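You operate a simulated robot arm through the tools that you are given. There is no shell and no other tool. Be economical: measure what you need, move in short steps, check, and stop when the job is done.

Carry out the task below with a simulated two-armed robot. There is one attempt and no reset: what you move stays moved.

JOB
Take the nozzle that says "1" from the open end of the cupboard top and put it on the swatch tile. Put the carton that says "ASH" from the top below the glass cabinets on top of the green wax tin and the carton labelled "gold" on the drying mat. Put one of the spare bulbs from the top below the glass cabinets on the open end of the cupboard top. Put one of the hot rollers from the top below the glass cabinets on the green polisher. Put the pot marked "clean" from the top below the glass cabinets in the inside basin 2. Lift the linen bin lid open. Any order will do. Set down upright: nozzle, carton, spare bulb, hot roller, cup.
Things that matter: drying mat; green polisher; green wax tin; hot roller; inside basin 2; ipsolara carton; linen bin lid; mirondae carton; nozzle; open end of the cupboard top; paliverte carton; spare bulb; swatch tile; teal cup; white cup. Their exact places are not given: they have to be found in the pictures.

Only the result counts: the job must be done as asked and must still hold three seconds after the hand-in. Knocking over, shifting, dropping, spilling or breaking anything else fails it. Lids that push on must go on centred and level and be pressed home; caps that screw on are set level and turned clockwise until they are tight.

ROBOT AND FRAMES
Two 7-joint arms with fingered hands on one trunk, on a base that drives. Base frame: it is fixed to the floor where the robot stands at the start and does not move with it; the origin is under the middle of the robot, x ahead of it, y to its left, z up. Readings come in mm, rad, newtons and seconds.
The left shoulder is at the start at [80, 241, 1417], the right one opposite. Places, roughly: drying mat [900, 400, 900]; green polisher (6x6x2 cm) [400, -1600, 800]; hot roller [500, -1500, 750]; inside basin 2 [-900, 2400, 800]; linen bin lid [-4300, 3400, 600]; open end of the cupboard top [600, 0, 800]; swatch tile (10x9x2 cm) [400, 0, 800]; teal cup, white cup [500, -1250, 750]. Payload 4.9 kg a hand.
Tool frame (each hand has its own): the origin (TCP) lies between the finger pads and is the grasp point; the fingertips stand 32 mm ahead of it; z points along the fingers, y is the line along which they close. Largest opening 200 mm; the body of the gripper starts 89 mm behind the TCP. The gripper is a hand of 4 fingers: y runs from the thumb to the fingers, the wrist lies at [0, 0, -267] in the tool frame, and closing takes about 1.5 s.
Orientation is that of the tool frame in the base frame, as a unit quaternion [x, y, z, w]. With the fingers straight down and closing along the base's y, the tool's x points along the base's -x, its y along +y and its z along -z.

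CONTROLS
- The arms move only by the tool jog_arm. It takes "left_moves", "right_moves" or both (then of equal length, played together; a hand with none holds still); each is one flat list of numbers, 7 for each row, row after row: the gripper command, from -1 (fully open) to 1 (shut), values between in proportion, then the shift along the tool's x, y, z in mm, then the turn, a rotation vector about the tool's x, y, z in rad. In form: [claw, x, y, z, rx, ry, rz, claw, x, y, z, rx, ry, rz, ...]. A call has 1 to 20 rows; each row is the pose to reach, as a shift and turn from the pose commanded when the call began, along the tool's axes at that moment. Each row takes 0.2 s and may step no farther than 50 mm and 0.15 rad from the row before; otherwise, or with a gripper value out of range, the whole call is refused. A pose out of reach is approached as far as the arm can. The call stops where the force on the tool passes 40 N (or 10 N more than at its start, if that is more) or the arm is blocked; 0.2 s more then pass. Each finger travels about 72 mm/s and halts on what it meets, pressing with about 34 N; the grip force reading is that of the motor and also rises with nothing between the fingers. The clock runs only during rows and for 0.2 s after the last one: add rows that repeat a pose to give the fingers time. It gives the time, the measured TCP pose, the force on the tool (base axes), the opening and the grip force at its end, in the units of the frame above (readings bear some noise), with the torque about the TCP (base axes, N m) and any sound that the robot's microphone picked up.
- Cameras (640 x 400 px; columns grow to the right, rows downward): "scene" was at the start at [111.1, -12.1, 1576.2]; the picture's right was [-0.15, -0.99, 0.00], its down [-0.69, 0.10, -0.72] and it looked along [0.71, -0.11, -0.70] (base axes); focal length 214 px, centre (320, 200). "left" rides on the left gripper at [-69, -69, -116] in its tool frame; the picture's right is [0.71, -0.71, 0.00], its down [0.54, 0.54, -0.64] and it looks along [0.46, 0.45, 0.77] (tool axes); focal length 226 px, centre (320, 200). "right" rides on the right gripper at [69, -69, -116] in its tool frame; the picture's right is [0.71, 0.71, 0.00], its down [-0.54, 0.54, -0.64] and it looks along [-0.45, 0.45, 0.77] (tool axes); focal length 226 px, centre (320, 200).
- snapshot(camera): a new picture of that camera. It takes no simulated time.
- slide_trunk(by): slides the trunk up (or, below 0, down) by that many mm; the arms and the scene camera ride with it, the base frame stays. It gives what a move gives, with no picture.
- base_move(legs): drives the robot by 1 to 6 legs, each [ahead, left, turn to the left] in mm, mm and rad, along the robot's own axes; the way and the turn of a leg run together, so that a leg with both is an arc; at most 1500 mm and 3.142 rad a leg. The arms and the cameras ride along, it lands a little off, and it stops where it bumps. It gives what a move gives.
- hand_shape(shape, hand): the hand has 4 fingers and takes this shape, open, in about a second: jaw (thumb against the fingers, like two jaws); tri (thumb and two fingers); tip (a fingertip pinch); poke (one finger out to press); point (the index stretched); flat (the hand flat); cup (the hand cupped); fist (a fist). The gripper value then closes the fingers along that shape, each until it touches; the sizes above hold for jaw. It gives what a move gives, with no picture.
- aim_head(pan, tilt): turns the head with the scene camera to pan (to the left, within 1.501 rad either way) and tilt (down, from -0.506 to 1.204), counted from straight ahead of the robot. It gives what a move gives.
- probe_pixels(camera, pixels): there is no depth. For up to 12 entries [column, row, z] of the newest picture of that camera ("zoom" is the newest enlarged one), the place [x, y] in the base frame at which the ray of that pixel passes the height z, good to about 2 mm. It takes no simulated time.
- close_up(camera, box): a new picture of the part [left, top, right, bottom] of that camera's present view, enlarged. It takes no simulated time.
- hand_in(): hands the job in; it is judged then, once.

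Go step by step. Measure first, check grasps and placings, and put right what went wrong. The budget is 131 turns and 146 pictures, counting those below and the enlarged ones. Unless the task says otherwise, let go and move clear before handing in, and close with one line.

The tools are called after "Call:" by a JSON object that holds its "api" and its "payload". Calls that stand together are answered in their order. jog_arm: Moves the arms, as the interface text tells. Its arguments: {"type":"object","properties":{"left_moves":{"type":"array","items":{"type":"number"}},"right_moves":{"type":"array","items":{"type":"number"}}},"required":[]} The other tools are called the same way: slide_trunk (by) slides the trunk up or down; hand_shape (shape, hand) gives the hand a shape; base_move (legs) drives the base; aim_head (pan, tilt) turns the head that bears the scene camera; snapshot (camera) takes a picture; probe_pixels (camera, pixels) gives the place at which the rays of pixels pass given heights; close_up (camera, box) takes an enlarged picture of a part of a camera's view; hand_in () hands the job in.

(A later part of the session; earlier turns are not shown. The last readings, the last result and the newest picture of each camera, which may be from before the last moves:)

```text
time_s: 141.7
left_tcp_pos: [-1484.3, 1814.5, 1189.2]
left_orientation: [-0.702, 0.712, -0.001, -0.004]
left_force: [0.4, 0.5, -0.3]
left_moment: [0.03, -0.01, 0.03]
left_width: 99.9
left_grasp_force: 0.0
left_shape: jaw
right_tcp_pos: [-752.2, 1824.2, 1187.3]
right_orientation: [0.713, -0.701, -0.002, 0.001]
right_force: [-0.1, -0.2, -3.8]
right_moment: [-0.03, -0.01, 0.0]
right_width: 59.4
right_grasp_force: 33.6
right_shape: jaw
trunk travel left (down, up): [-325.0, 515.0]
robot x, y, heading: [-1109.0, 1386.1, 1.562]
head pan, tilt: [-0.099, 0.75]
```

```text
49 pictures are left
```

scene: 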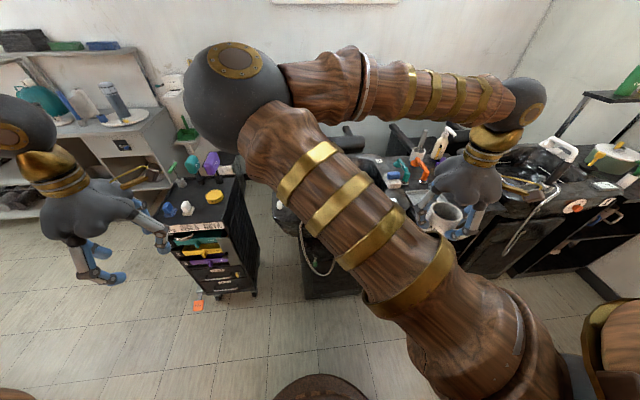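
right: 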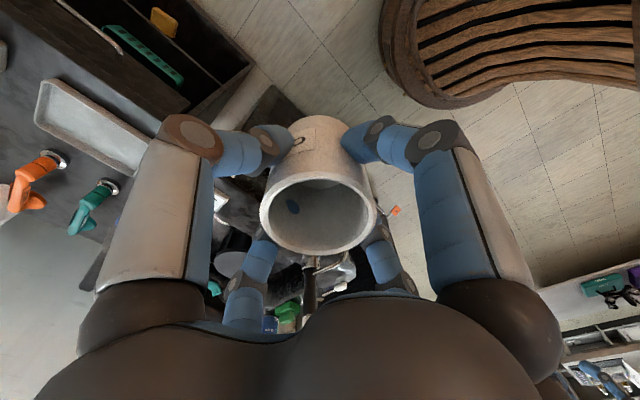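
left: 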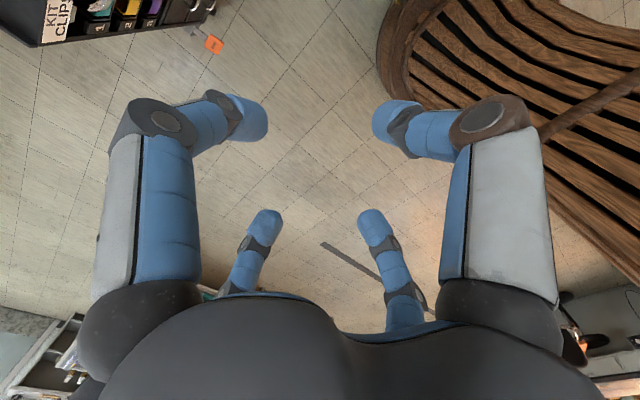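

I'll strafe right 400 mm so that the basin appears to the left of the arm.

Call:
{"api": "base_move", "payload": {"legs": [[0, -400, 0]]}}

Call:
{"api": "aim_head", "payload": {"pan": 0.3, "tilt": 0.7}}

Call:
{"api": "snapshot", "payload": {"camera": "scene"}}

```text
time_s: 144.2
left_tcp_pos: [-1073.5, 1810.2, 1189.0]
left_orientation: [-0.704, 0.71, 0.0, -0.003]
left_force: [-1.0, 0.7, -0.1]
left_moment: [0.0, -0.03, 0.0]
left_width: 100.1
left_grasp_force: 0.0
left_shape: jaw
right_tcp_pos: [-342.8, 1819.0, 1187.9]
right_orientation: [0.714, -0.7, -0.001, 0.0]
right_force: [-0.5, 0.2, -2.7]
right_moment: [-0.04, -0.02, 0.01]
right_width: 59.1
right_grasp_force: 34.1
right_shape: jaw
trunk travel left (down, up): [-325.0, 515.0]
robot x, y, heading: [-697.8, 1380.1, 1.561]
head pan, tilt: [-0.099, 0.75]
```

```text
time_s: 145.1
left_tcp_pos: [-1071.7, 1810.1, 1189.9]
left_orientation: [-0.704, 0.71, 0.0, -0.003]
left_force: [-0.3, -0.6, 0.1]
left_moment: [0.0, -0.04, -0.01]
left_width: 99.7
left_grasp_force: 0.1
left_shape: jaw
right_tcp_pos: [-342.8, 1821.2, 1186.4]
right_orientation: [0.714, -0.701, -0.002, 0.0]
right_force: [0.1, 0.5, -2.8]
right_moment: [-0.03, -0.03, 0.0]
right_width: 59.1
right_grasp_force: 34.2
right_shape: jaw
trunk travel left (down, up): [-325.0, 515.0]
robot x, y, heading: [-698.4, 1380.6, 1.56]
head pan, tilt: [0.3, 0.7]
```

```text
48 pictures are left
```

scene: 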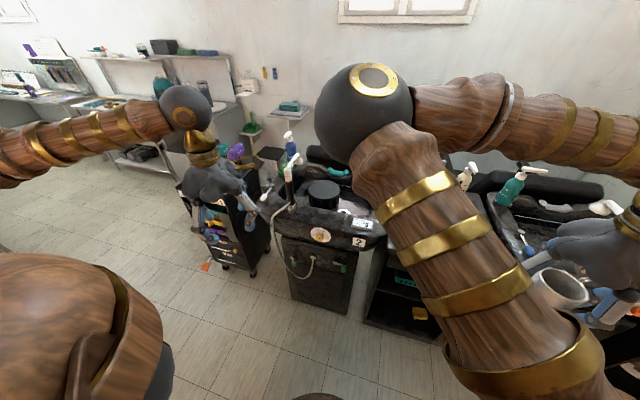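

Call:
{"api": "close_up", "payload": {"camera": "scene", "box": [240, 120, 400, 260]}}

Call:
{"api": "probe_pixels", "payload": {"camera": "scene", "pixels": [[275, 215, 850], [385, 232, 850], [325, 190, 900], [298, 190, 850], [355, 208, 850], [330, 215, 800]]}}

```text
2.86 times, centred on (320, 190) of scene
```

zoom: 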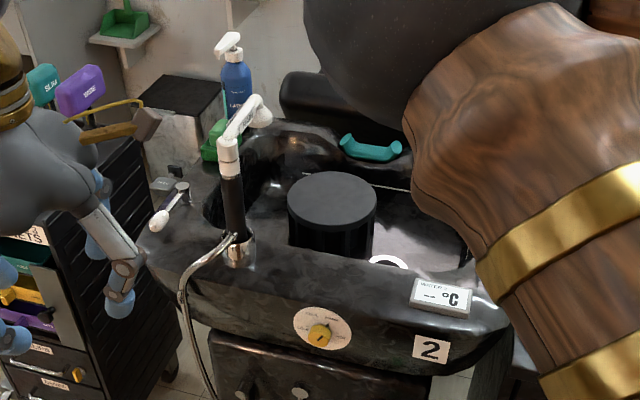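

```text
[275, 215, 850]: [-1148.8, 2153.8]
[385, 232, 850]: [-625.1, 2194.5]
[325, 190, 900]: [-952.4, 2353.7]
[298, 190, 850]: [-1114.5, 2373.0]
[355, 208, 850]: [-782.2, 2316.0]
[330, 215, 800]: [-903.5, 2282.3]
```

Basin 2 has a black cylinder standing in it at zoom (332,210), with grey floor to its right at zoom (420,225). I'll measure these.

Call:
{"api": "probe_pixels", "payload": {"camera": "zoom", "pixels": [[288, 205, 880], [376, 205, 880], [332, 172, 880], [332, 235, 880], [420, 225, 780], [388, 262, 780], [465, 250, 860], [375, 258, 860], [400, 188, 860], [205, 210, 860], [250, 262, 860], [290, 128, 860]]}}

Call:
{"api": "close_up", "payload": {"camera": "scene", "box": [290, 150, 370, 220]}}

```text
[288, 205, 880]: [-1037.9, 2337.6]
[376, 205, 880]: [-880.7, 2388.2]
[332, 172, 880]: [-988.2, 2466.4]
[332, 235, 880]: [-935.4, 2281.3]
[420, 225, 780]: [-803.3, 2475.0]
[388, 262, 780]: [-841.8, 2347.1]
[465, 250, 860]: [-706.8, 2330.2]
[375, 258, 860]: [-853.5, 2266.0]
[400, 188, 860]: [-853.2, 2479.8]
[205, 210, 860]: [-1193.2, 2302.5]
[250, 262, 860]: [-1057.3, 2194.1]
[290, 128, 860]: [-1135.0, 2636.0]
```

```text
5.71 times, centred on (330, 185) of scene
```

zoom: 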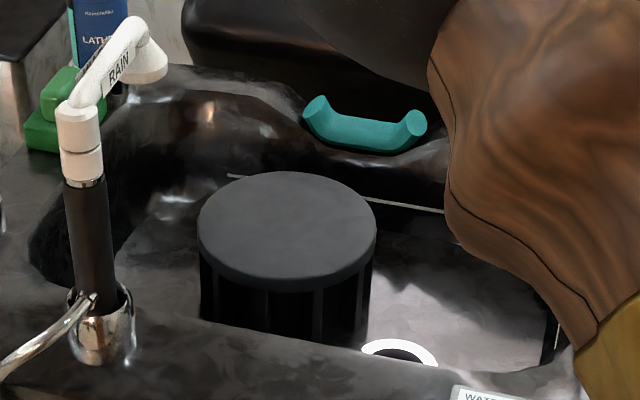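

The free floor right of the cylinder is at about (-780,2420). I'll move the base to bring the right hand there.

Call:
{"api": "base_move", "payload": {"legs": [[0, 340, 0.01], [320, 0, 0]]}}

Call:
{"api": "snapshot", "payload": {"camera": "right"}}

Call:
{"api": "aim_head", "payload": {"pan": -0.4, "tilt": 0.8}}

Call:
{"api": "snapshot", "payload": {"camera": "scene"}}

```text
time_s: 149.1
left_tcp_pos: [-1409.5, 2133.9, 1190.6]
left_orientation: [0.707, -0.707, 0.001, 0.003]
left_force: [-0.8, -0.7, -0.6]
left_moment: [-0.02, 0.0, 0.01]
left_width: 100.0
left_grasp_force: 0.1
left_shape: jaw
right_tcp_pos: [-679.5, 2150.8, 1187.7]
right_orientation: [0.717, -0.697, -0.003, 0.0]
right_force: [-0.3, 0.2, -2.9]
right_moment: [0.01, 0.0, 0.02]
right_width: 59.5
right_grasp_force: 34.2
right_shape: jaw
trunk travel left (down, up): [-325.0, 515.0]
robot x, y, heading: [-1031.1, 1710.4, 1.575]
head pan, tilt: [0.3, 0.7]
```

```text
45 pictures are left
```

right: 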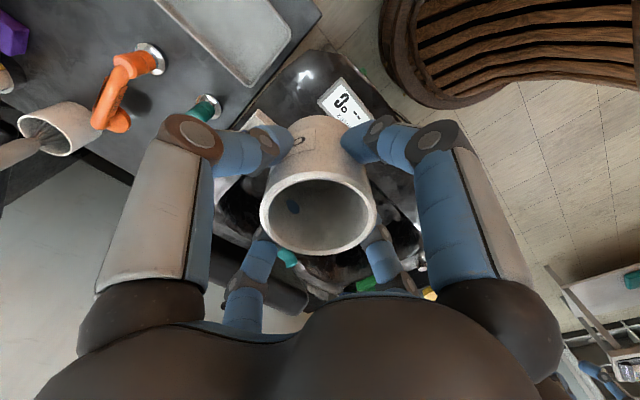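

```text
time_s: 150.1
left_tcp_pos: [-1409.9, 2135.4, 1190.7]
left_orientation: [-0.707, 0.707, 0.0, -0.005]
left_force: [-0.1, 0.1, -0.1]
left_moment: [0.02, -0.02, 0.0]
left_width: 99.6
left_grasp_force: 0.0
left_shape: jaw
right_tcp_pos: [-680.7, 2153.0, 1187.0]
right_orientation: [0.717, -0.697, -0.002, 0.001]
right_force: [-0.4, 0.1, -3.0]
right_moment: [-0.01, -0.05, 0.01]
right_width: 59.5
right_grasp_force: 34.2
right_shape: jaw
trunk travel left (down, up): [-325.0, 515.0]
robot x, y, heading: [-1033.9, 1709.5, 1.573]
head pan, tilt: [-0.4, 0.799]
```

```text
44 pictures are left
```

scene: 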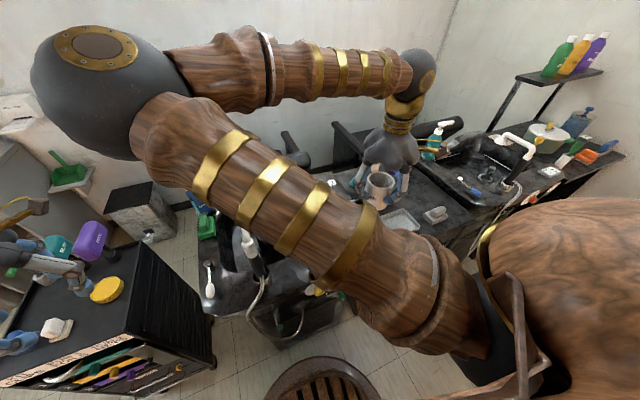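

Call:
{"api": "jog_arm", "payload": {"right_moves": [1, -45, 15, 0, 0, 0, 0, 1, -90, 30, 0, 0, 0, 0, 1, -135, 46, 0, 0, 0, 0, 1, -180, 61, 0, 0, 0, 0, 1, -225, 76, 0, 0, 0, 0, 1, -270, 92, 0, 0, 0, 0, 1, -270, 92, 0, 0, 0, 0]}}

Call:
{"api": "snapshot", "payload": {"camera": "right"}}

Call:
{"api": "snapshot", "payload": {"camera": "scene"}}

```text
time_s: 151.7
left_tcp_pos: [-1409.8, 2135.4, 1189.2]
left_orientation: [-0.707, 0.707, 0.0, -0.003]
left_force: [-1.4, -0.8, 0.0]
left_moment: [0.04, -0.03, 0.0]
left_width: 99.8
left_grasp_force: 0.0
left_shape: jaw
right_tcp_pos: [-780.6, 2417.8, 1187.4]
right_orientation: [0.717, -0.698, -0.002, 0.001]
right_force: [-0.4, -0.3, -3.5]
right_moment: [0.05, -0.01, 0.0]
right_width: 59.4
right_grasp_force: 33.7
right_shape: jaw
trunk travel left (down, up): [-325.0, 515.0]
robot x, y, heading: [-1033.4, 1710.3, 1.572]
head pan, tilt: [-0.4, 0.799]
```

```text
43 pictures are left
```

right: 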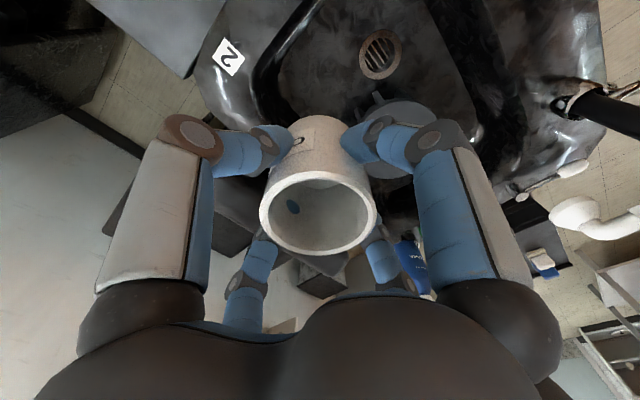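

```text
42 pictures are left
```

scene: 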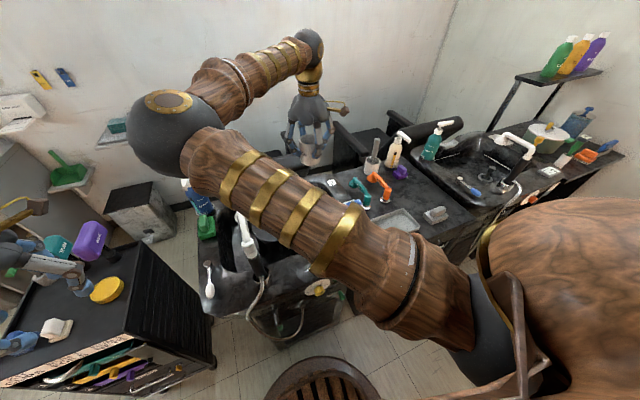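

The right view now shows the basin with its drain at (380,52) and the cylinder top at about (400,140). I'll probe these positions.

Call:
{"api": "close_up", "payload": {"camera": "right", "box": [200, 0, 520, 200]}}

Call:
{"api": "probe_pixels", "payload": {"camera": "right", "pixels": [[380, 53, 780], [380, 53, 740], [395, 100, 880], [436, 140, 880], [228, 58, 820], [265, 95, 780], [300, 30, 780], [470, 130, 780], [420, 10, 780], [280, 100, 780], [320, 90, 780], [330, 60, 780]]}}

```text
2.00 times, centred on (360, 100) of right
```

zoom: 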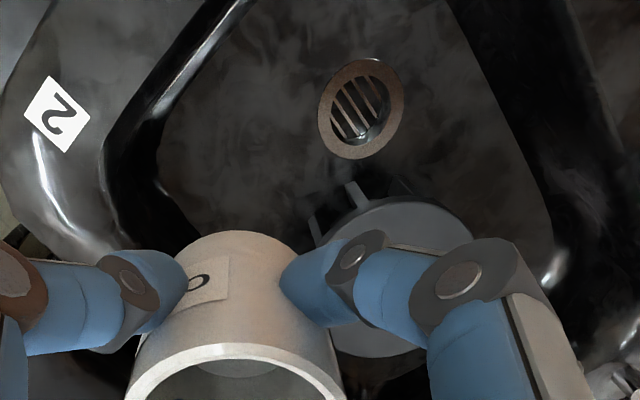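

```text
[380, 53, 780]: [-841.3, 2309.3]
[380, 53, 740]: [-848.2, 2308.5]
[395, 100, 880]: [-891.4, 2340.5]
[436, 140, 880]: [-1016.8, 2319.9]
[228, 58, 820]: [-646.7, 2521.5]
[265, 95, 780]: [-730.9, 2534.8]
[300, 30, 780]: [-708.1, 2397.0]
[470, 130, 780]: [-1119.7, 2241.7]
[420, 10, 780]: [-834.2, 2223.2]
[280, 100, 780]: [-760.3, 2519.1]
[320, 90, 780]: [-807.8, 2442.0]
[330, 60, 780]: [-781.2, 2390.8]
```

The drain is at (-841,2310) and the floor is near z 810. I'll use the spot (-797,2400) and lower first to z 950.

Call:
{"api": "jog_arm", "payload": {"right_moves": [1, 17, 16, 0, 0, 0, 0, 1, 17, 16, 45, 0, 0, 0, 1, 17, 16, 90, 0, 0, 0, 1, 17, 16, 135, 0, 0, 0, 1, 17, 16, 180, 0, 0, 0, 1, 17, 16, 215, 0, 0, 0, 1, 17, 16, 237, 0, 0, 0, 1, 17, 16, 237, 0, 0, 0]}}

Call:
{"api": "snapshot", "payload": {"camera": "right"}}

Call:
{"api": "snapshot", "payload": {"camera": "scene"}}

```text
time_s: 153.5
left_tcp_pos: [-1409.6, 2136.5, 1189.4]
left_orientation: [0.707, -0.707, 0.001, 0.005]
left_force: [-0.4, 0.2, -0.1]
left_moment: [0.03, -0.02, -0.01]
left_width: 99.9
left_grasp_force: 0.0
left_shape: jaw
right_tcp_pos: [-795.7, 2403.2, 951.4]
right_orientation: [0.717, -0.697, -0.002, 0.0]
right_force: [0.9, -0.3, -2.4]
right_moment: [0.01, 0.02, 0.0]
right_width: 59.1
right_grasp_force: 34.0
right_shape: jaw
trunk travel left (down, up): [-325.0, 515.0]
robot x, y, heading: [-1034.2, 1708.5, 1.571]
head pan, tilt: [-0.4, 0.799]
```

```text
40 pictures are left
```

right: 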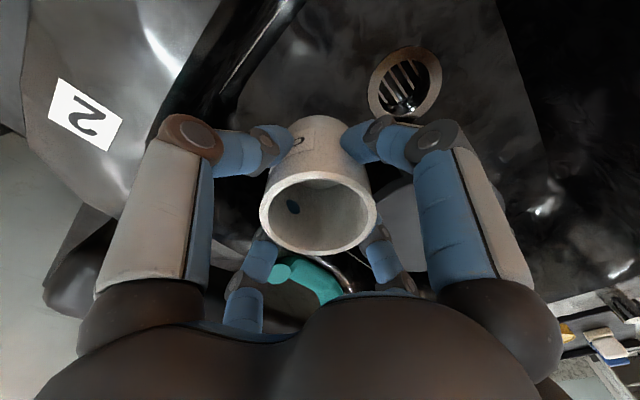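

```text
39 pictures are left
```

scene: 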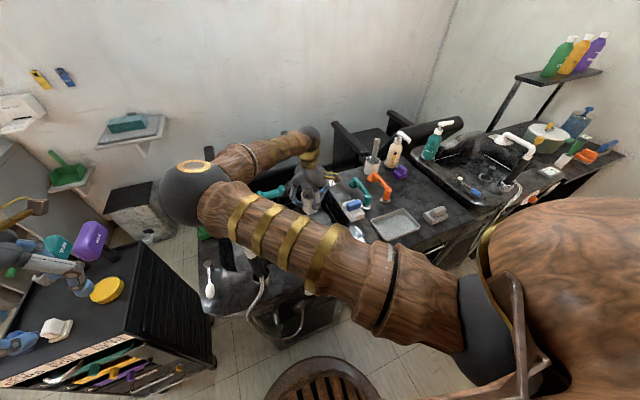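

Call:
{"api": "probe_pixels", "payload": {"camera": "right", "pixels": [[405, 83, 800], [405, 83, 780], [405, 83, 760], [405, 83, 740], [235, 112, 780], [300, 112, 780]]}}

Call:
{"api": "jog_arm", "payload": {"right_moves": [1, 0, 0, 25, 0, 0, 0, 1, 0, 0, 45, 0, 0, 0, 1, 0, 0, 55, 0, 0, 0, 1, 0, 0, 60, 0, 0, 0, 1, 0, 0, 64, 0, 0, 0, 1, 0, 0, 68, 0, 0, 0, 1, 0, 0, 72, 0, 0, 0, 1, 0, 0, 76, 0, 0, 0]}}

```text
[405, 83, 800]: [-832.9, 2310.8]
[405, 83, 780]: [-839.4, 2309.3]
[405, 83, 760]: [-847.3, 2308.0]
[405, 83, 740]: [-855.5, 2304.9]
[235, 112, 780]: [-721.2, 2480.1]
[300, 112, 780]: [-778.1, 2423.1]
```

```text
time_s: 155.3
left_tcp_pos: [-1410.5, 2135.8, 1189.3]
left_orientation: [-0.707, 0.708, -0.001, -0.004]
left_force: [-0.1, -0.5, -0.4]
left_moment: [-0.03, 0.03, -0.01]
left_width: 99.7
left_grasp_force: 0.1
left_shape: jaw
right_tcp_pos: [-797.2, 2402.8, 874.6]
right_orientation: [0.717, -0.697, -0.001, 0.001]
right_force: [-0.1, -0.6, -3.0]
right_moment: [-0.01, -0.01, 0.0]
right_width: 59.2
right_grasp_force: 34.6
right_shape: jaw
trunk travel left (down, up): [-325.0, 515.0]
robot x, y, heading: [-1032.7, 1710.3, 1.57]
head pan, tilt: [-0.4, 0.799]
```

No contact yet at 875. The drain views suggest a floor near z 772, so I'll go on to about z 845 and then step finely.

Call:
{"api": "jog_arm", "payload": {"right_moves": [1, 0, 0, 10, 0, 0, 0, 1, 0, 0, 20, 0, 0, 0, 1, 0, 0, 26, 0, 0, 0, 1, 0, 0, 30, 0, 0, 0, 1, 0, 0, 33, 0, 0, 0, 1, 0, 0, 36, 0, 0, 0, 1, 0, 0, 39, 0, 0, 0, 1, 0, 0, 42, 0, 0, 0, 1, 0, 0, 45, 0, 0, 0, 1, 0, 0, 48, 0, 0, 0]}}

Call:
{"api": "close_up", "payload": {"camera": "right", "box": [200, 60, 480, 280]}}

```text
time_s: 156.2
left_tcp_pos: [-1409.5, 2132.6, 1191.4]
left_orientation: [-0.707, 0.707, 0.0, -0.002]
left_force: [0.2, 0.1, 0.4]
left_moment: [0.0, -0.03, -0.02]
left_width: 99.7
left_grasp_force: 0.1
left_shape: jaw
right_tcp_pos: [-795.3, 2404.2, 857.4]
right_orientation: [0.717, -0.697, -0.005, -0.005]
right_force: [-4.2, -12.3, 33.8]
right_moment: [-0.48, 0.09, -0.13]
right_width: 60.6
right_grasp_force: 34.3
right_shape: jaw
trunk travel left (down, up): [-325.0, 515.0]
robot x, y, heading: [-1029.9, 1707.1, 1.574]
head pan, tilt: [-0.4, 0.799]
stopped in row 4 (right hand): the force on the tool passed its limit (the readings are from after the stop); the commanded pose is now the measured one
```

```text
1.82 times, centred on (340, 170) of right
```

zoom: 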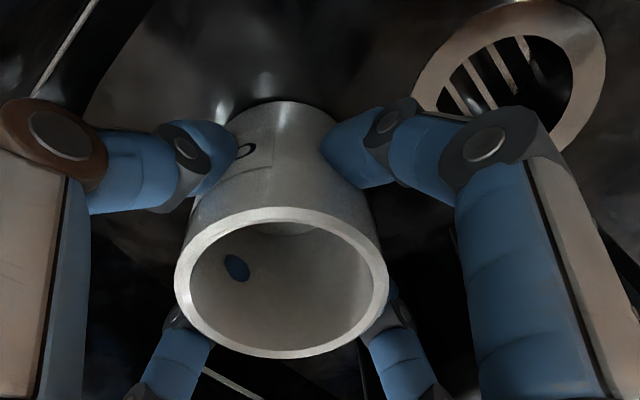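

The cup touches with a sideways push toward the drain, so the floor slopes or a wall edge is near. I'll lift 12 mm, shift 25 mm toward −y and lower again.

Call:
{"api": "jog_arm", "payload": {"right_moves": [1, 0, 0, -12, 0, 0, 0, 1, 12, 0, -12, -0.007, 0, 0, 1, 25, 0, -12, -0.007, 0, 0, 1, 25, 0, -4, 0, 0, 0, 1, 25, 0, 0, 0, 0, 0, 1, 25, 0, 3, 0, 0, 0, 1, 25, 0, 6, 0, 0, 0, 1, 25, 0, 9, 0, 0, 0, 1, 25, 0, 12, 0, 0, 0, 1, 25, 0, 15, 0, 0, 0, 1, 25, 0, 18, 0, 0, 0]}}

Call:
{"api": "close_up", "payload": {"camera": "right", "box": [200, 60, 480, 280]}}

```text
time_s: 157.7
left_tcp_pos: [-1411.6, 2131.4, 1191.1]
left_orientation: [0.707, -0.707, 0.0, 0.003]
left_force: [0.1, -0.8, 0.8]
left_moment: [-0.02, -0.01, 0.04]
left_width: 100.0
left_grasp_force: 0.0
left_shape: jaw
right_tcp_pos: [-794.8, 2381.3, 855.6]
right_orientation: [0.717, -0.697, -0.006, -0.006]
right_force: [-3.4, -12.8, 31.3]
right_moment: [-0.5, 0.06, -0.15]
right_width: 60.5
right_grasp_force: 33.4
right_shape: jaw
trunk travel left (down, up): [-325.0, 515.0]
robot x, y, heading: [-1036.1, 1709.0, 1.572]
head pan, tilt: [-0.4, 0.799]
stopped in row 7 (right hand): the force on the tool passed its limit (the readings are from after the stop); the commanded pose is now the measured one
```

```text
1.82 times, centred on (340, 170) of right
```

zoom: 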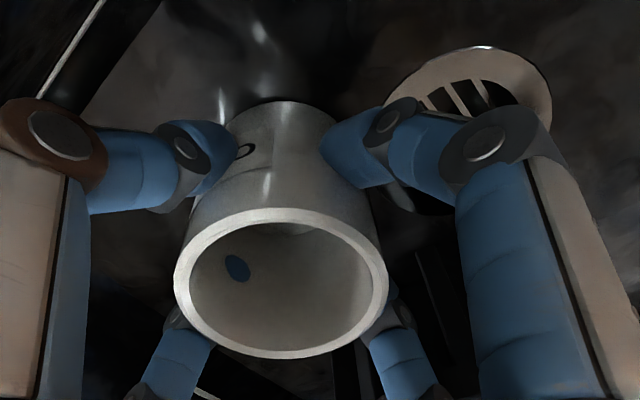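

Same height and pattern, so the floor is flat and the sideways part is only arm compliance. I'll ease off, open and rise.

Call:
{"api": "jog_arm", "payload": {"right_moves": [1, 0, 0, -2, 0, 0, 0, 0.4, 0, 0, -2, 0, 0, 0, 0.1, 0, 0, -2, 0, 0, 0, 0.05, 0, 0, -2, 0, 0, 0, 0.05, 0, 0, -2, 0, 0, 0, 0.05, 0, 0, -20, 0, 0, 0, 0.05, 0, 0, -60, 0, 0, 0, 0, 0, 0, -105, 0, 0, 0, 0, 0, 0, -150, 0, 0, 0, 0, 0, 0, -195, 0, 0, 0, 0, 0, 0, -240, 0, 0, 0, 0, 0, 0, -285, 0, 0, 0, 0, 0, 0, -330, 0, 0, 0]}}

Call:
{"api": "snapshot", "payload": {"camera": "right"}}

```text
time_s: 160.5
left_tcp_pos: [-1409.5, 2134.7, 1188.8]
left_orientation: [-0.707, 0.707, 0.0, -0.003]
left_force: [-0.8, -0.3, -0.2]
left_moment: [0.02, -0.01, 0.0]
left_width: 99.9
left_grasp_force: 0.0
left_shape: jaw
right_tcp_pos: [-793.9, 2379.9, 1180.3]
right_orientation: [0.717, -0.697, -0.005, -0.004]
right_force: [0.4, -0.4, -0.2]
right_moment: [-0.03, -0.01, 0.01]
right_width: 99.5
right_grasp_force: 0.1
right_shape: jaw
trunk travel left (down, up): [-325.0, 515.0]
robot x, y, heading: [-1032.4, 1710.0, 1.57]
head pan, tilt: [-0.4, 0.799]
```

```text
36 pictures are left
```

right: 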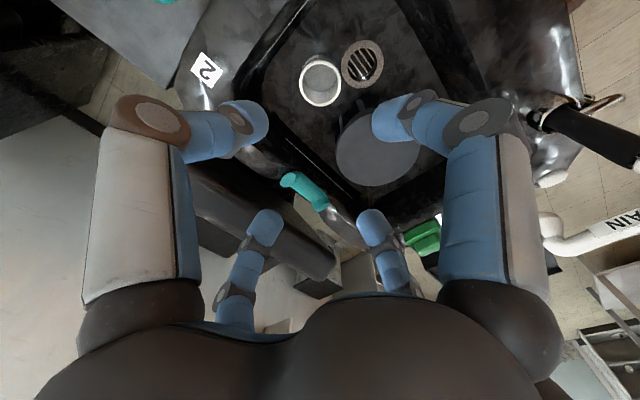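

The CLEAN cup stands in basin 2 at (320,80). I'll retract the arm, back off, turn left and look for the linen bin.

Call:
{"api": "jog_arm", "payload": {"right_moves": [0, 45, 0, 0, 0, 0, 0, 0, 90, 0, 0, 0, 0, 0, 0, 135, 0, 0, 0, 0, 0, 0, 180, 0, 0, 0, 0, 0, 0, 225, 0, 0, 0, 0, 0]}}

Call:
{"api": "base_move", "payload": {"legs": [[-350, 0, 0], [0, 0, 1.2]]}}

Call:
{"api": "aim_head", "payload": {"pan": 0.1, "tilt": 0.4}}

Call:
{"api": "snapshot", "payload": {"camera": "scene"}}

```text
time_s: 161.7
left_tcp_pos: [-1409.3, 2134.5, 1190.9]
left_orientation: [0.707, -0.707, 0.001, 0.003]
left_force: [0.5, -0.8, 0.1]
left_moment: [-0.02, 0.0, 0.02]
left_width: 100.1
left_grasp_force: 0.0
left_shape: jaw
right_tcp_pos: [-774.2, 2150.3, 1173.8]
right_orientation: [-0.704, 0.71, -0.001, 0.004]
right_force: [0.3, 0.5, 0.1]
right_moment: [0.0, 0.01, -0.01]
right_width: 99.8
right_grasp_force: 0.1
right_shape: jaw
trunk travel left (down, up): [-325.0, 515.0]
robot x, y, heading: [-1030.8, 1709.2, 1.573]
head pan, tilt: [-0.4, 0.799]
```

```text
time_s: 166.9
left_tcp_pos: [-1565.9, 1160.0, 1188.9]
left_orientation: [0.983, -0.185, 0.002, 0.003]
left_force: [0.6, 0.1, -0.5]
left_moment: [0.0, -0.02, -0.01]
left_width: 100.3
left_grasp_force: 0.1
left_shape: jaw
right_tcp_pos: [-1352.4, 1754.4, 1174.3]
right_orientation: [0.983, -0.181, -0.001, -0.011]
right_force: [-0.7, 0.5, -0.2]
right_moment: [0.04, 0.01, -0.03]
right_width: 99.8
right_grasp_force: 0.1
right_shape: jaw
trunk travel left (down, up): [-325.0, 515.0]
robot x, y, heading: [-1030.9, 1357.2, 2.771]
head pan, tilt: [-0.4, 0.799]
```

```text
time_s: 167.9
left_tcp_pos: [-1564.1, 1159.6, 1189.7]
left_orientation: [0.983, -0.185, 0.002, 0.002]
left_force: [-0.2, -0.1, 0.1]
left_moment: [0.02, 0.03, 0.02]
left_width: 100.0
left_grasp_force: 0.1
left_shape: jaw
right_tcp_pos: [-1351.8, 1754.9, 1174.7]
right_orientation: [0.983, -0.181, 0.0, -0.013]
right_force: [0.2, 0.0, -0.4]
right_moment: [-0.01, 0.0, 0.03]
right_width: 100.0
right_grasp_force: 0.1
right_shape: jaw
trunk travel left (down, up): [-325.0, 515.0]
robot x, y, heading: [-1032.5, 1354.4, 2.768]
head pan, tilt: [0.099, 0.4]
```

```text
35 pictures are left
```

scene: 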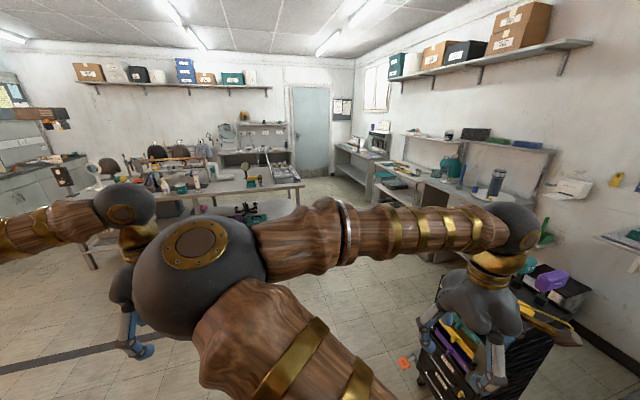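

The bin should appear near (383,167). I'll zoom in.

Call:
{"api": "close_up", "payload": {"camera": "scene", "box": [300, 110, 480, 230]}}

```text
3.33 times, centred on (390, 170) of scene
```

zoom: 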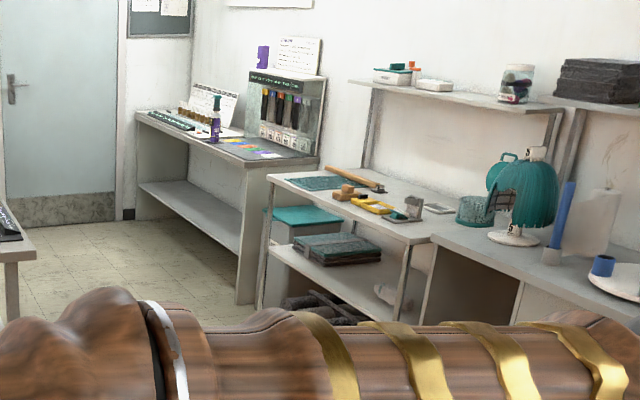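

A teal lid shows between the two benches at zoom (303,215). I'll probe it.

Call:
{"api": "probe_pixels", "payload": {"camera": "zoom", "pixels": [[265, 212, 600], [345, 220, 600], [290, 226, 600], [300, 207, 600], [255, 300, 0], [400, 320, 0], [300, 180, 800], [430, 235, 800], [240, 160, 800]]}}

Call:
{"api": "base_move", "payload": {"legs": [[1200, 0, -0.2]]}}

Call:
{"api": "snapshot", "payload": {"camera": "scene"}}

```text
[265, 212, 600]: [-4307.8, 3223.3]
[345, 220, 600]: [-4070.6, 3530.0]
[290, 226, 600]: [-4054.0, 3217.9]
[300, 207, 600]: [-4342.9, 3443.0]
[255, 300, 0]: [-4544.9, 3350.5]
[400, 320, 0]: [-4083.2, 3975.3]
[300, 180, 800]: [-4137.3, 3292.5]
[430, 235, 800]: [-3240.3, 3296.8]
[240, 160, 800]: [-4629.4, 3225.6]
```

```text
time_s: 172.9
left_tcp_pos: [-2545.2, 1735.5, 1189.8]
left_orientation: [0.961, -0.276, 0.002, 0.003]
left_force: [-0.3, 0.6, 0.2]
left_moment: [-0.01, 0.03, -0.02]
left_width: 99.9
left_grasp_force: 0.0
left_shape: jaw
right_tcp_pos: [-2223.6, 2280.9, 1174.2]
right_orientation: [0.962, -0.273, 0.002, -0.014]
right_force: [0.0, -0.1, 0.2]
right_moment: [-0.01, -0.01, -0.01]
right_width: 99.6
right_grasp_force: 0.0
right_shape: jaw
trunk travel left (down, up): [-325.0, 515.0]
robot x, y, heading: [-1988.0, 1832.0, 2.589]
head pan, tilt: [0.099, 0.4]
stopped in leg 1: the robot was blocked; the commanded pose is now the measured one
```

```text
33 pictures are left
```

scene: 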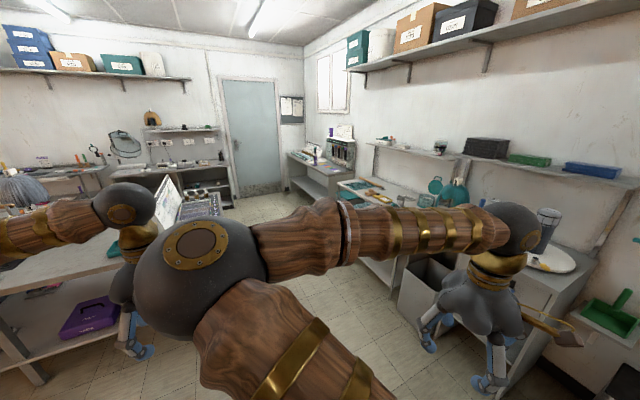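

The drive was blocked after 1.07 m, probably by the table on the left. I'll look with the head tilted down and the left camera.

Call:
{"api": "aim_head", "payload": {"pan": 0.45, "tilt": 0.9}}

Call:
{"api": "snapshot", "payload": {"camera": "scene"}}

Call:
{"api": "snapshot", "payload": {"camera": "left"}}

```text
time_s: 173.8
left_tcp_pos: [-2546.5, 1736.9, 1189.3]
left_orientation: [0.961, -0.276, 0.002, 0.003]
left_force: [-0.5, 0.4, 0.8]
left_moment: [0.04, 0.05, 0.04]
left_width: 99.9
left_grasp_force: 0.1
left_shape: jaw
right_tcp_pos: [-2224.9, 2280.5, 1174.3]
right_orientation: [0.962, -0.274, 0.002, -0.013]
right_force: [0.5, 0.4, 0.7]
right_moment: [0.01, 0.02, 0.0]
right_width: 99.6
right_grasp_force: 0.2
right_shape: jaw
trunk travel left (down, up): [-325.0, 515.0]
robot x, y, heading: [-1987.9, 1832.1, 2.587]
head pan, tilt: [0.45, 0.901]
```

```text
32 pictures are left
```

scene: 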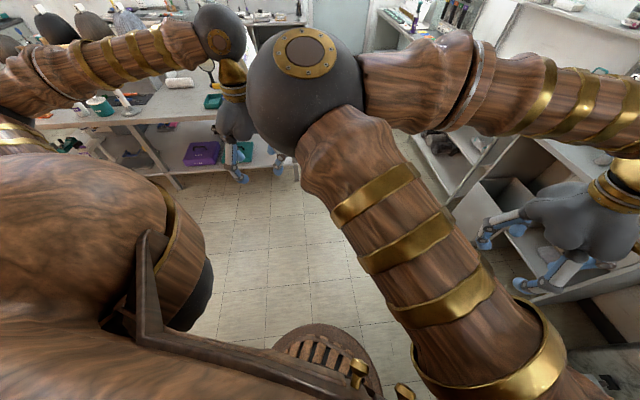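

```text
31 pictures are left
```

left: 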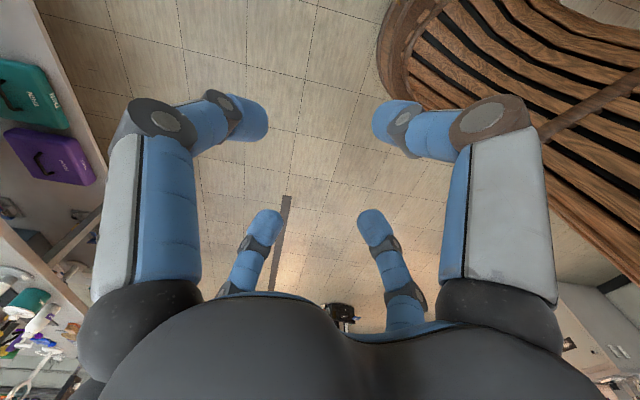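

Call:
{"api": "aim_head", "payload": {"pan": -1.0, "tilt": 0.8}}

Call:
{"api": "snapshot", "payload": {"camera": "scene"}}

Call:
{"api": "snapshot", "payload": {"camera": "right"}}

```text
time_s: 175.4
left_tcp_pos: [-2546.6, 1735.7, 1188.8]
left_orientation: [0.961, -0.276, 0.002, 0.004]
left_force: [-0.1, -0.3, 0.0]
left_moment: [-0.02, -0.01, 0.01]
left_width: 99.7
left_grasp_force: 0.1
left_shape: jaw
right_tcp_pos: [-2224.8, 2281.0, 1173.3]
right_orientation: [0.962, -0.274, 0.002, -0.013]
right_force: [-0.7, -0.9, -1.1]
right_moment: [0.03, -0.01, -0.03]
right_width: 99.8
right_grasp_force: 0.1
right_shape: jaw
trunk travel left (down, up): [-325.0, 515.0]
robot x, y, heading: [-1985.2, 1831.3, 2.583]
head pan, tilt: [-1.0, 0.799]
```

```text
30 pictures are left
```

scene: 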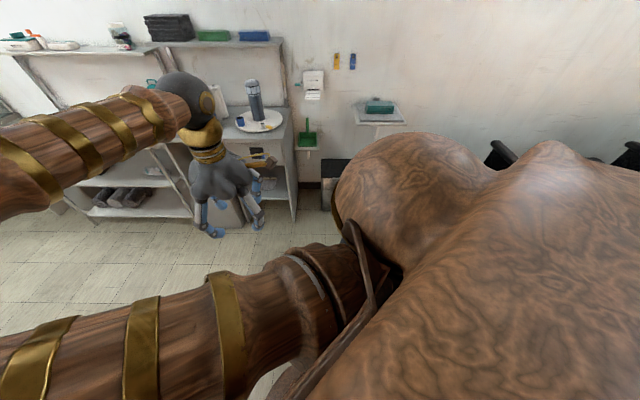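

```text
29 pictures are left
```

right: 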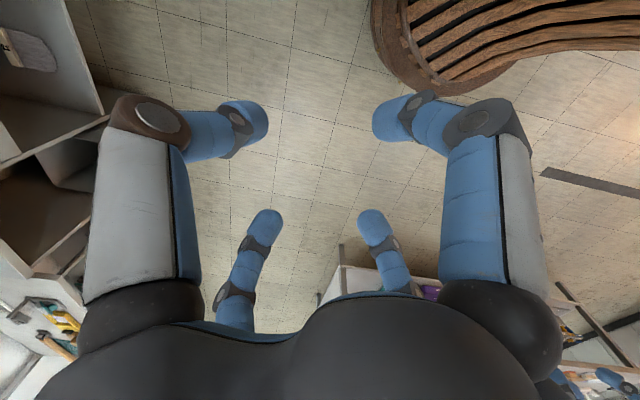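

The front is clear, so the base most likely touched the drawer cart on its right rear. I'll sidestep left, then drive on through the corridor.

Call:
{"api": "base_move", "payload": {"legs": [[0, 220, 0], [1400, 0, 0]]}}

Call:
{"api": "aim_head", "payload": {"pan": -0.1, "tilt": 0.55}}

Call:
{"api": "snapshot", "payload": {"camera": "scene"}}

```text
time_s: 183.7
left_tcp_pos: [-3851.7, 2285.5, 1189.2]
left_orientation: [0.962, -0.274, 0.002, 0.003]
left_force: [-0.6, 0.6, 0.4]
left_moment: [-0.02, -0.02, 0.0]
left_width: 99.9
left_grasp_force: 0.0
left_shape: jaw
right_tcp_pos: [-3531.6, 2831.8, 1174.3]
right_orientation: [0.962, -0.273, 0.002, -0.014]
right_force: [0.1, 0.7, -0.3]
right_moment: [-0.02, -0.01, -0.01]
right_width: 99.7
right_grasp_force: 0.1
right_shape: jaw
trunk travel left (down, up): [-325.0, 515.0]
robot x, y, heading: [-3292.1, 2380.8, 2.583]
head pan, tilt: [-1.0, 0.799]
```

```text
time_s: 184.9
left_tcp_pos: [-3851.3, 2286.8, 1189.8]
left_orientation: [0.962, -0.274, 0.001, 0.003]
left_force: [0.3, -0.6, 0.4]
left_moment: [-0.01, -0.03, 0.01]
left_width: 99.8
left_grasp_force: 0.0
left_shape: jaw
right_tcp_pos: [-3531.7, 2831.8, 1174.2]
right_orientation: [0.962, -0.274, 0.002, -0.013]
right_force: [0.5, -1.5, 0.0]
right_moment: [-0.03, -0.02, 0.0]
right_width: 99.7
right_grasp_force: 0.1
right_shape: jaw
trunk travel left (down, up): [-325.0, 515.0]
robot x, y, heading: [-3286.1, 2381.8, 2.585]
head pan, tilt: [-0.099, 0.55]
```

```text
28 pictures are left
```

scene: 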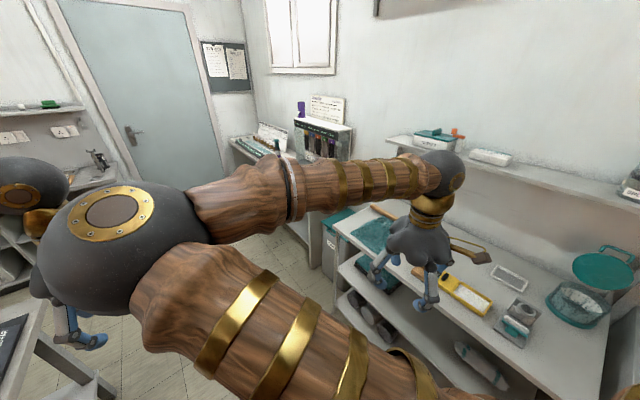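

The teal-lidded bin shows at (335,225) between the benches. I'll zoom and probe.

Call:
{"api": "close_up", "payload": {"camera": "scene", "box": [290, 190, 400, 290]}}

Call:
{"api": "probe_pixels", "payload": {"camera": "zoom", "pixels": [[200, 130, 600], [260, 165, 600], [350, 120, 600], [220, 205, 400], [300, 150, 800], [245, 160, 800], [110, 150, 800]]}}

```text
4.00 times, centred on (345, 240) of scene
```

zoom: 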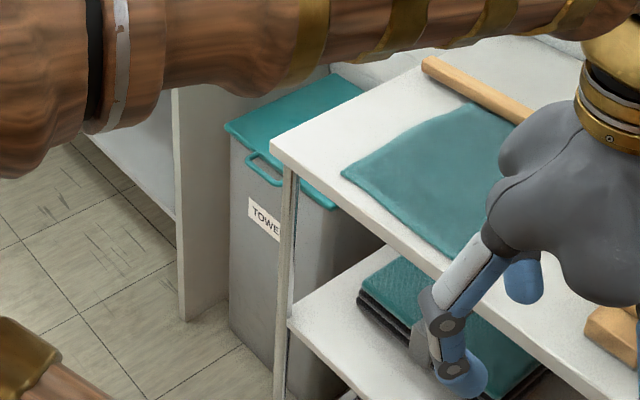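

```text
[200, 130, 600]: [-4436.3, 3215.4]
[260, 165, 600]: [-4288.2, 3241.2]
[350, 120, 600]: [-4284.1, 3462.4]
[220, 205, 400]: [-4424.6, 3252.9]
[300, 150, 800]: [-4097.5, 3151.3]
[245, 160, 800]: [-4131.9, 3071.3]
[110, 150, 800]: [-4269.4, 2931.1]
```

The lid has a loop handle at its front centre, about (-4280,3225,590), hinged toward the wall. I'll turn to face the wall and strafe left to (-4480), so that the right hand lines up.

Call:
{"api": "base_move", "payload": {"legs": [[0, 0, -1.014], [0, 1190, 0]]}}

Call:
{"api": "aim_head", "payload": {"pan": -0.3, "tilt": 0.9}}

Call:
{"api": "snapshot", "payload": {"camera": "scene"}}

Call:
{"api": "snapshot", "payload": {"camera": "right"}}

```text
time_s: 193.3
left_tcp_pos: [-4846.6, 2764.5, 1189.9]
left_orientation: [0.719, -0.695, 0.0, 0.003]
left_force: [-0.4, -0.7, -0.2]
left_moment: [0.03, -0.01, 0.01]
left_width: 100.0
left_grasp_force: 0.1
left_shape: jaw
right_tcp_pos: [-4216.3, 2800.9, 1173.8]
right_orientation: [0.72, -0.694, 0.008, -0.011]
right_force: [-0.1, 0.7, -0.3]
right_moment: [0.03, 0.01, 0.01]
right_width: 99.8
right_grasp_force: 0.1
right_shape: jaw
trunk travel left (down, up): [-325.0, 515.0]
robot x, y, heading: [-4450.1, 2351.9, 1.604]
head pan, tilt: [-0.099, 0.55]
```

```text
time_s: 194.2
left_tcp_pos: [-4848.4, 2764.5, 1190.0]
left_orientation: [0.718, -0.696, 0.0, 0.005]
left_force: [1.4, 0.0, 0.5]
left_moment: [-0.03, -0.02, -0.03]
left_width: 99.6
left_grasp_force: 0.1
left_shape: jaw
right_tcp_pos: [-4215.6, 2801.7, 1173.7]
right_orientation: [0.721, -0.693, 0.008, -0.011]
right_force: [0.6, 0.8, -0.2]
right_moment: [0.01, 0.02, 0.02]
right_width: 99.7
right_grasp_force: 0.1
right_shape: jaw
trunk travel left (down, up): [-325.0, 515.0]
robot x, y, heading: [-4450.1, 2350.5, 1.607]
head pan, tilt: [-0.3, 0.901]
```

```text
26 pictures are left
```

scene: 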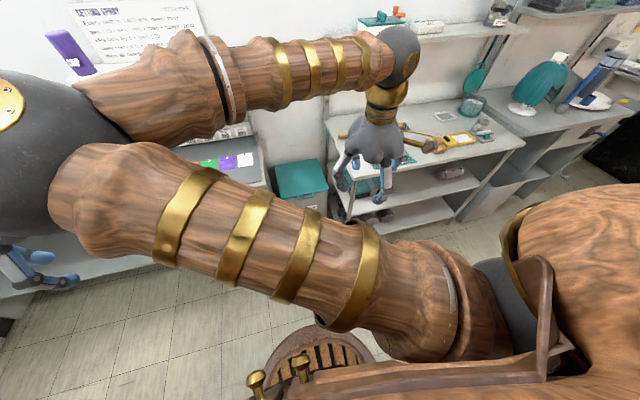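

```text
25 pictures are left
```

right: 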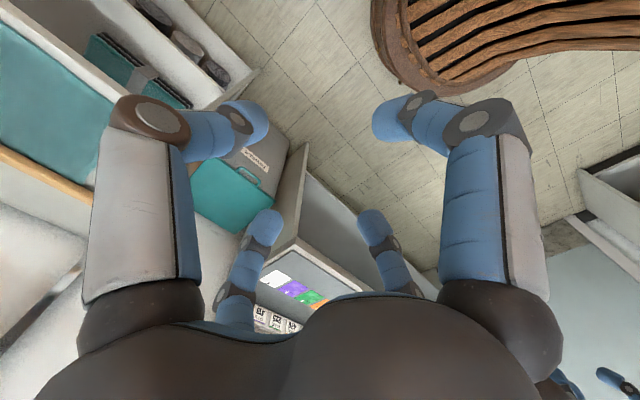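

I see the lid and handle in both views. I'll zoom and triangulate.

Call:
{"api": "close_up", "payload": {"camera": "right", "box": [180, 130, 300, 250]}}

Call:
{"api": "probe_pixels", "payload": {"camera": "scene", "pixels": [[280, 198, 600], [328, 189, 600], [318, 160, 600], [275, 166, 600], [280, 198, 560], [328, 189, 560], [318, 160, 560], [275, 166, 560]]}}

Call:
{"api": "close_up", "payload": {"camera": "scene", "box": [250, 140, 350, 240]}}

```text
3.33 times, centred on (240, 190) of right
```

zoom: 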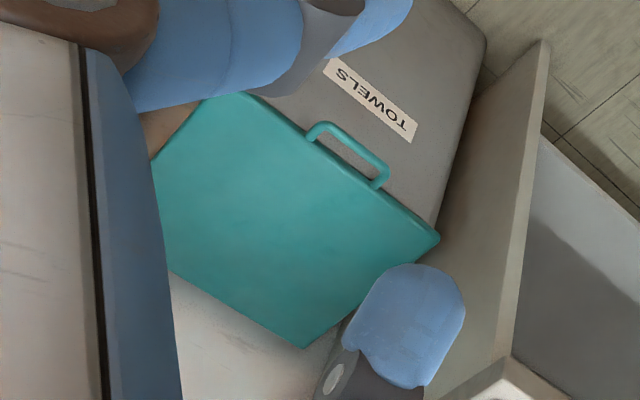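

```text
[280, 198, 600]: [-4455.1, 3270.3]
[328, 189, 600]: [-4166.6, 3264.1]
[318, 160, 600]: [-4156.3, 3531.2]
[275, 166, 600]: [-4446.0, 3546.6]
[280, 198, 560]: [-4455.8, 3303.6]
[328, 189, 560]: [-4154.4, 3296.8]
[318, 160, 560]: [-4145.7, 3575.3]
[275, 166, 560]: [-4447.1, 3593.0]
```

```text
4.00 times, centred on (300, 190) of scene
```

zoom: 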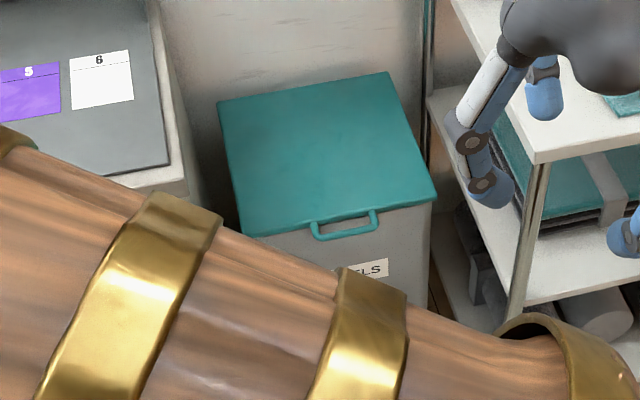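

Call:
{"api": "probe_pixels", "payload": {"camera": "right", "pixels": [[275.1, 201.4, 600], [275.1, 201.4, 640], [235.5, 234.4, 600], [235.5, 234.4, 640], [250.8, 172.5, 600], [250.8, 172.5, 640], [241.5, 171, 600], [258, 181, 600]]}}

Call:
{"api": "probe_pixels", "payload": {"camera": "zoom", "pixels": [[345, 235, 600], [345, 235, 640], [312, 222, 600], [376, 212, 600], [243, 236, 640], [437, 200, 640], [388, 72, 640], [219, 103, 640]]}}

```text
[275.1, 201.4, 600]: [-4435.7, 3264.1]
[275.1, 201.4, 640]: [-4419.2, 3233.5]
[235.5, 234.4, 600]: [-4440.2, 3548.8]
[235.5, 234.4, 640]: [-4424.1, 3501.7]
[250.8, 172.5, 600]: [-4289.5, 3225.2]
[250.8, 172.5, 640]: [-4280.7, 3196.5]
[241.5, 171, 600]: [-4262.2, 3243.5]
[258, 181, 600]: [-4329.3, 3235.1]
```

```text
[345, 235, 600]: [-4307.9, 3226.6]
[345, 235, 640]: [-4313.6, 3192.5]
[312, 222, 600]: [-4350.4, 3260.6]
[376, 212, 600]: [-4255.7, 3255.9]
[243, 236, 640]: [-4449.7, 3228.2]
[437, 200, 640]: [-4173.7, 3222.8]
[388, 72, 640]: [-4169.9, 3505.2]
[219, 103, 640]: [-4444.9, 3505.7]
```

The lid is about 290x275 mm at z about 600. The handle bar is at about (-4303,3228) and the hinge near y 3540. I'll raise the left hand out of the way, lower the trunk and straighten the base.

Call:
{"api": "jog_arm", "payload": {"left_moves": [0, 15, 0, -45, 0, 0, 0, 0, 30, 0, -90, 0, 0, 0, 0, 45, 0, -135, 0, 0, 0, 0, 60, 0, -180, 0, 0, 0, 0, 60, 0, -225, 0, 0, 0, 0, 60, 0, -270, 0, 0, 0]}}

Call:
{"api": "slide_trunk", "payload": {"by": -325}}

Call:
{"api": "base_move", "payload": {"legs": [[100, 0, -0.035]]}}

```text
time_s: 195.6
left_tcp_pos: [-4842.0, 2704.9, 1463.1]
left_orientation: [0.718, -0.696, -0.001, 0.004]
left_force: [0.3, -0.2, 1.1]
left_moment: [0.01, 0.03, -0.01]
left_width: 99.7
left_grasp_force: 0.1
left_shape: jaw
right_tcp_pos: [-4214.1, 2800.3, 1174.1]
right_orientation: [0.72, -0.693, 0.008, -0.011]
right_force: [0.6, 0.0, 0.4]
right_moment: [0.02, 0.04, -0.03]
right_width: 99.6
right_grasp_force: 0.0
right_shape: jaw
trunk travel left (down, up): [-325.0, 515.0]
robot x, y, heading: [-4451.3, 2354.1, 1.604]
head pan, tilt: [-0.3, 0.901]
```

```text
time_s: 198.8
left_tcp_pos: [-4843.1, 2705.9, 1136.3]
left_orientation: [0.719, -0.695, 0.0, 0.003]
left_force: [-0.8, 0.6, -0.2]
left_moment: [0.02, -0.01, 0.0]
left_width: 99.7
left_grasp_force: 0.1
left_shape: jaw
right_tcp_pos: [-4215.2, 2802.6, 849.5]
right_orientation: [0.721, -0.693, 0.008, -0.011]
right_force: [-0.1, 0.7, -0.8]
right_moment: [0.02, 0.01, 0.04]
right_width: 99.8
right_grasp_force: 0.0
right_shape: jaw
trunk travel left (down, up): [0.0, 840.0]
robot x, y, heading: [-4453.9, 2351.3, 1.602]
head pan, tilt: [-0.3, 0.901]
```

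```text
time_s: 199.9
left_tcp_pos: [-4831.7, 2820.6, 1135.4]
left_orientation: [-0.706, 0.708, -0.001, -0.004]
left_force: [0.7, 0.0, -0.1]
left_moment: [-0.04, 0.03, 0.05]
left_width: 100.0
left_grasp_force: 0.0
left_shape: jaw
right_tcp_pos: [-4200.4, 2892.4, 848.4]
right_orientation: [0.708, -0.706, 0.009, -0.01]
right_force: [0.4, 0.2, -0.6]
right_moment: [-0.02, 0.0, 0.02]
right_width: 99.8
right_grasp_force: 0.0
right_shape: jaw
trunk travel left (down, up): [0.0, 840.0]
robot x, y, heading: [-4459.4, 2450.1, 1.575]
head pan, tilt: [-0.3, 0.901]
```

Now I'll pitch the right hand to point at the wall with its fingers closed, lowering it in front of the bin to about (-4303,3020,563).

Call:
{"api": "jog_arm", "payload": {"right_moves": [0.3, 0, 20, 15, 0, 0, 0, 0.6, 0, 40, 40, 0, -0.14, 0, 1, 0, 60, 65, 0, -0.28, 0, 1, -5, 80, 90, 0, -0.42, 0, 1, -15, 103, 115, 0, -0.56, 0, 1, -30, 103, 145, 0, -0.7, 0, 1, -45, 103, 175, 0, -0.84, 0, 1, -60, 103, 205, 0, -0.98, 0, 1, -75, 103, 230, 0, -1.12, 0, 1, -90, 103, 250, 0, -1.26, 0, 1, -105, 103, 270, 0, -1.4, 0, 1, -120, 103, 280, 0, -1.5, 0, 1, -128, 103, 285, 0, -1.571, 0, 1, -128, 103, 285, 0, -1.571, 0]}}

Call:
{"api": "snapshot", "payload": {"camera": "right"}}

Call:
{"api": "snapshot", "payload": {"camera": "scene"}}

```text
time_s: 201.3
left_tcp_pos: [-4829.2, 2821.7, 1137.4]
left_orientation: [-0.705, 0.71, 0.001, -0.004]
left_force: [-0.2, 0.5, -0.2]
left_moment: [-0.01, -0.02, -0.03]
left_width: 100.0
left_grasp_force: 0.1
left_shape: jaw
right_tcp_pos: [-4248.9, 3000.5, 714.3]
right_orientation: [-0.609, 0.732, 0.192, 0.239]
right_force: [-0.2, -0.1, -0.1]
right_moment: [0.02, 0.0, 0.02]
right_width: 0.0
right_grasp_force: 34.0
right_shape: jaw
right hand out of reach, approached as far as the arm can: row 3, 4, 5, 6
trunk travel left (down, up): [0.0, 840.0]
robot x, y, heading: [-4451.4, 2450.9, 1.57]
head pan, tilt: [-0.3, 0.901]
stopped in row 6 (right hand): the arm was blocked; the commanded pose is now the measured one
```

```text
22 pictures are left
```

right: 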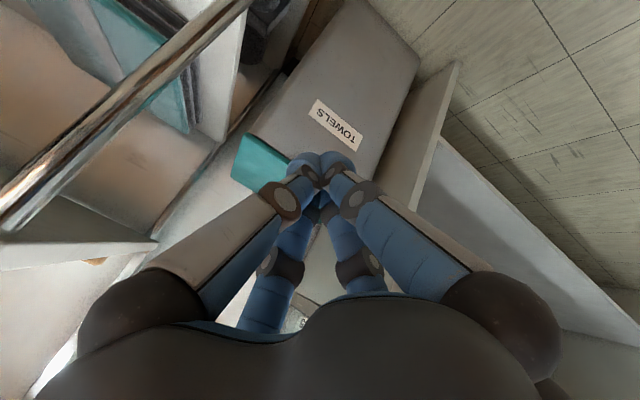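

```text
21 pictures are left
```

scene: 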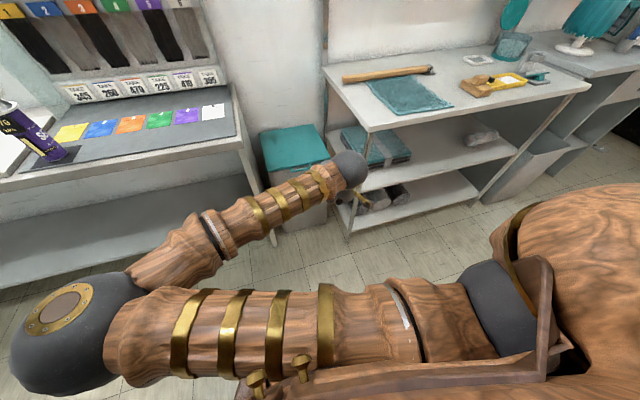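

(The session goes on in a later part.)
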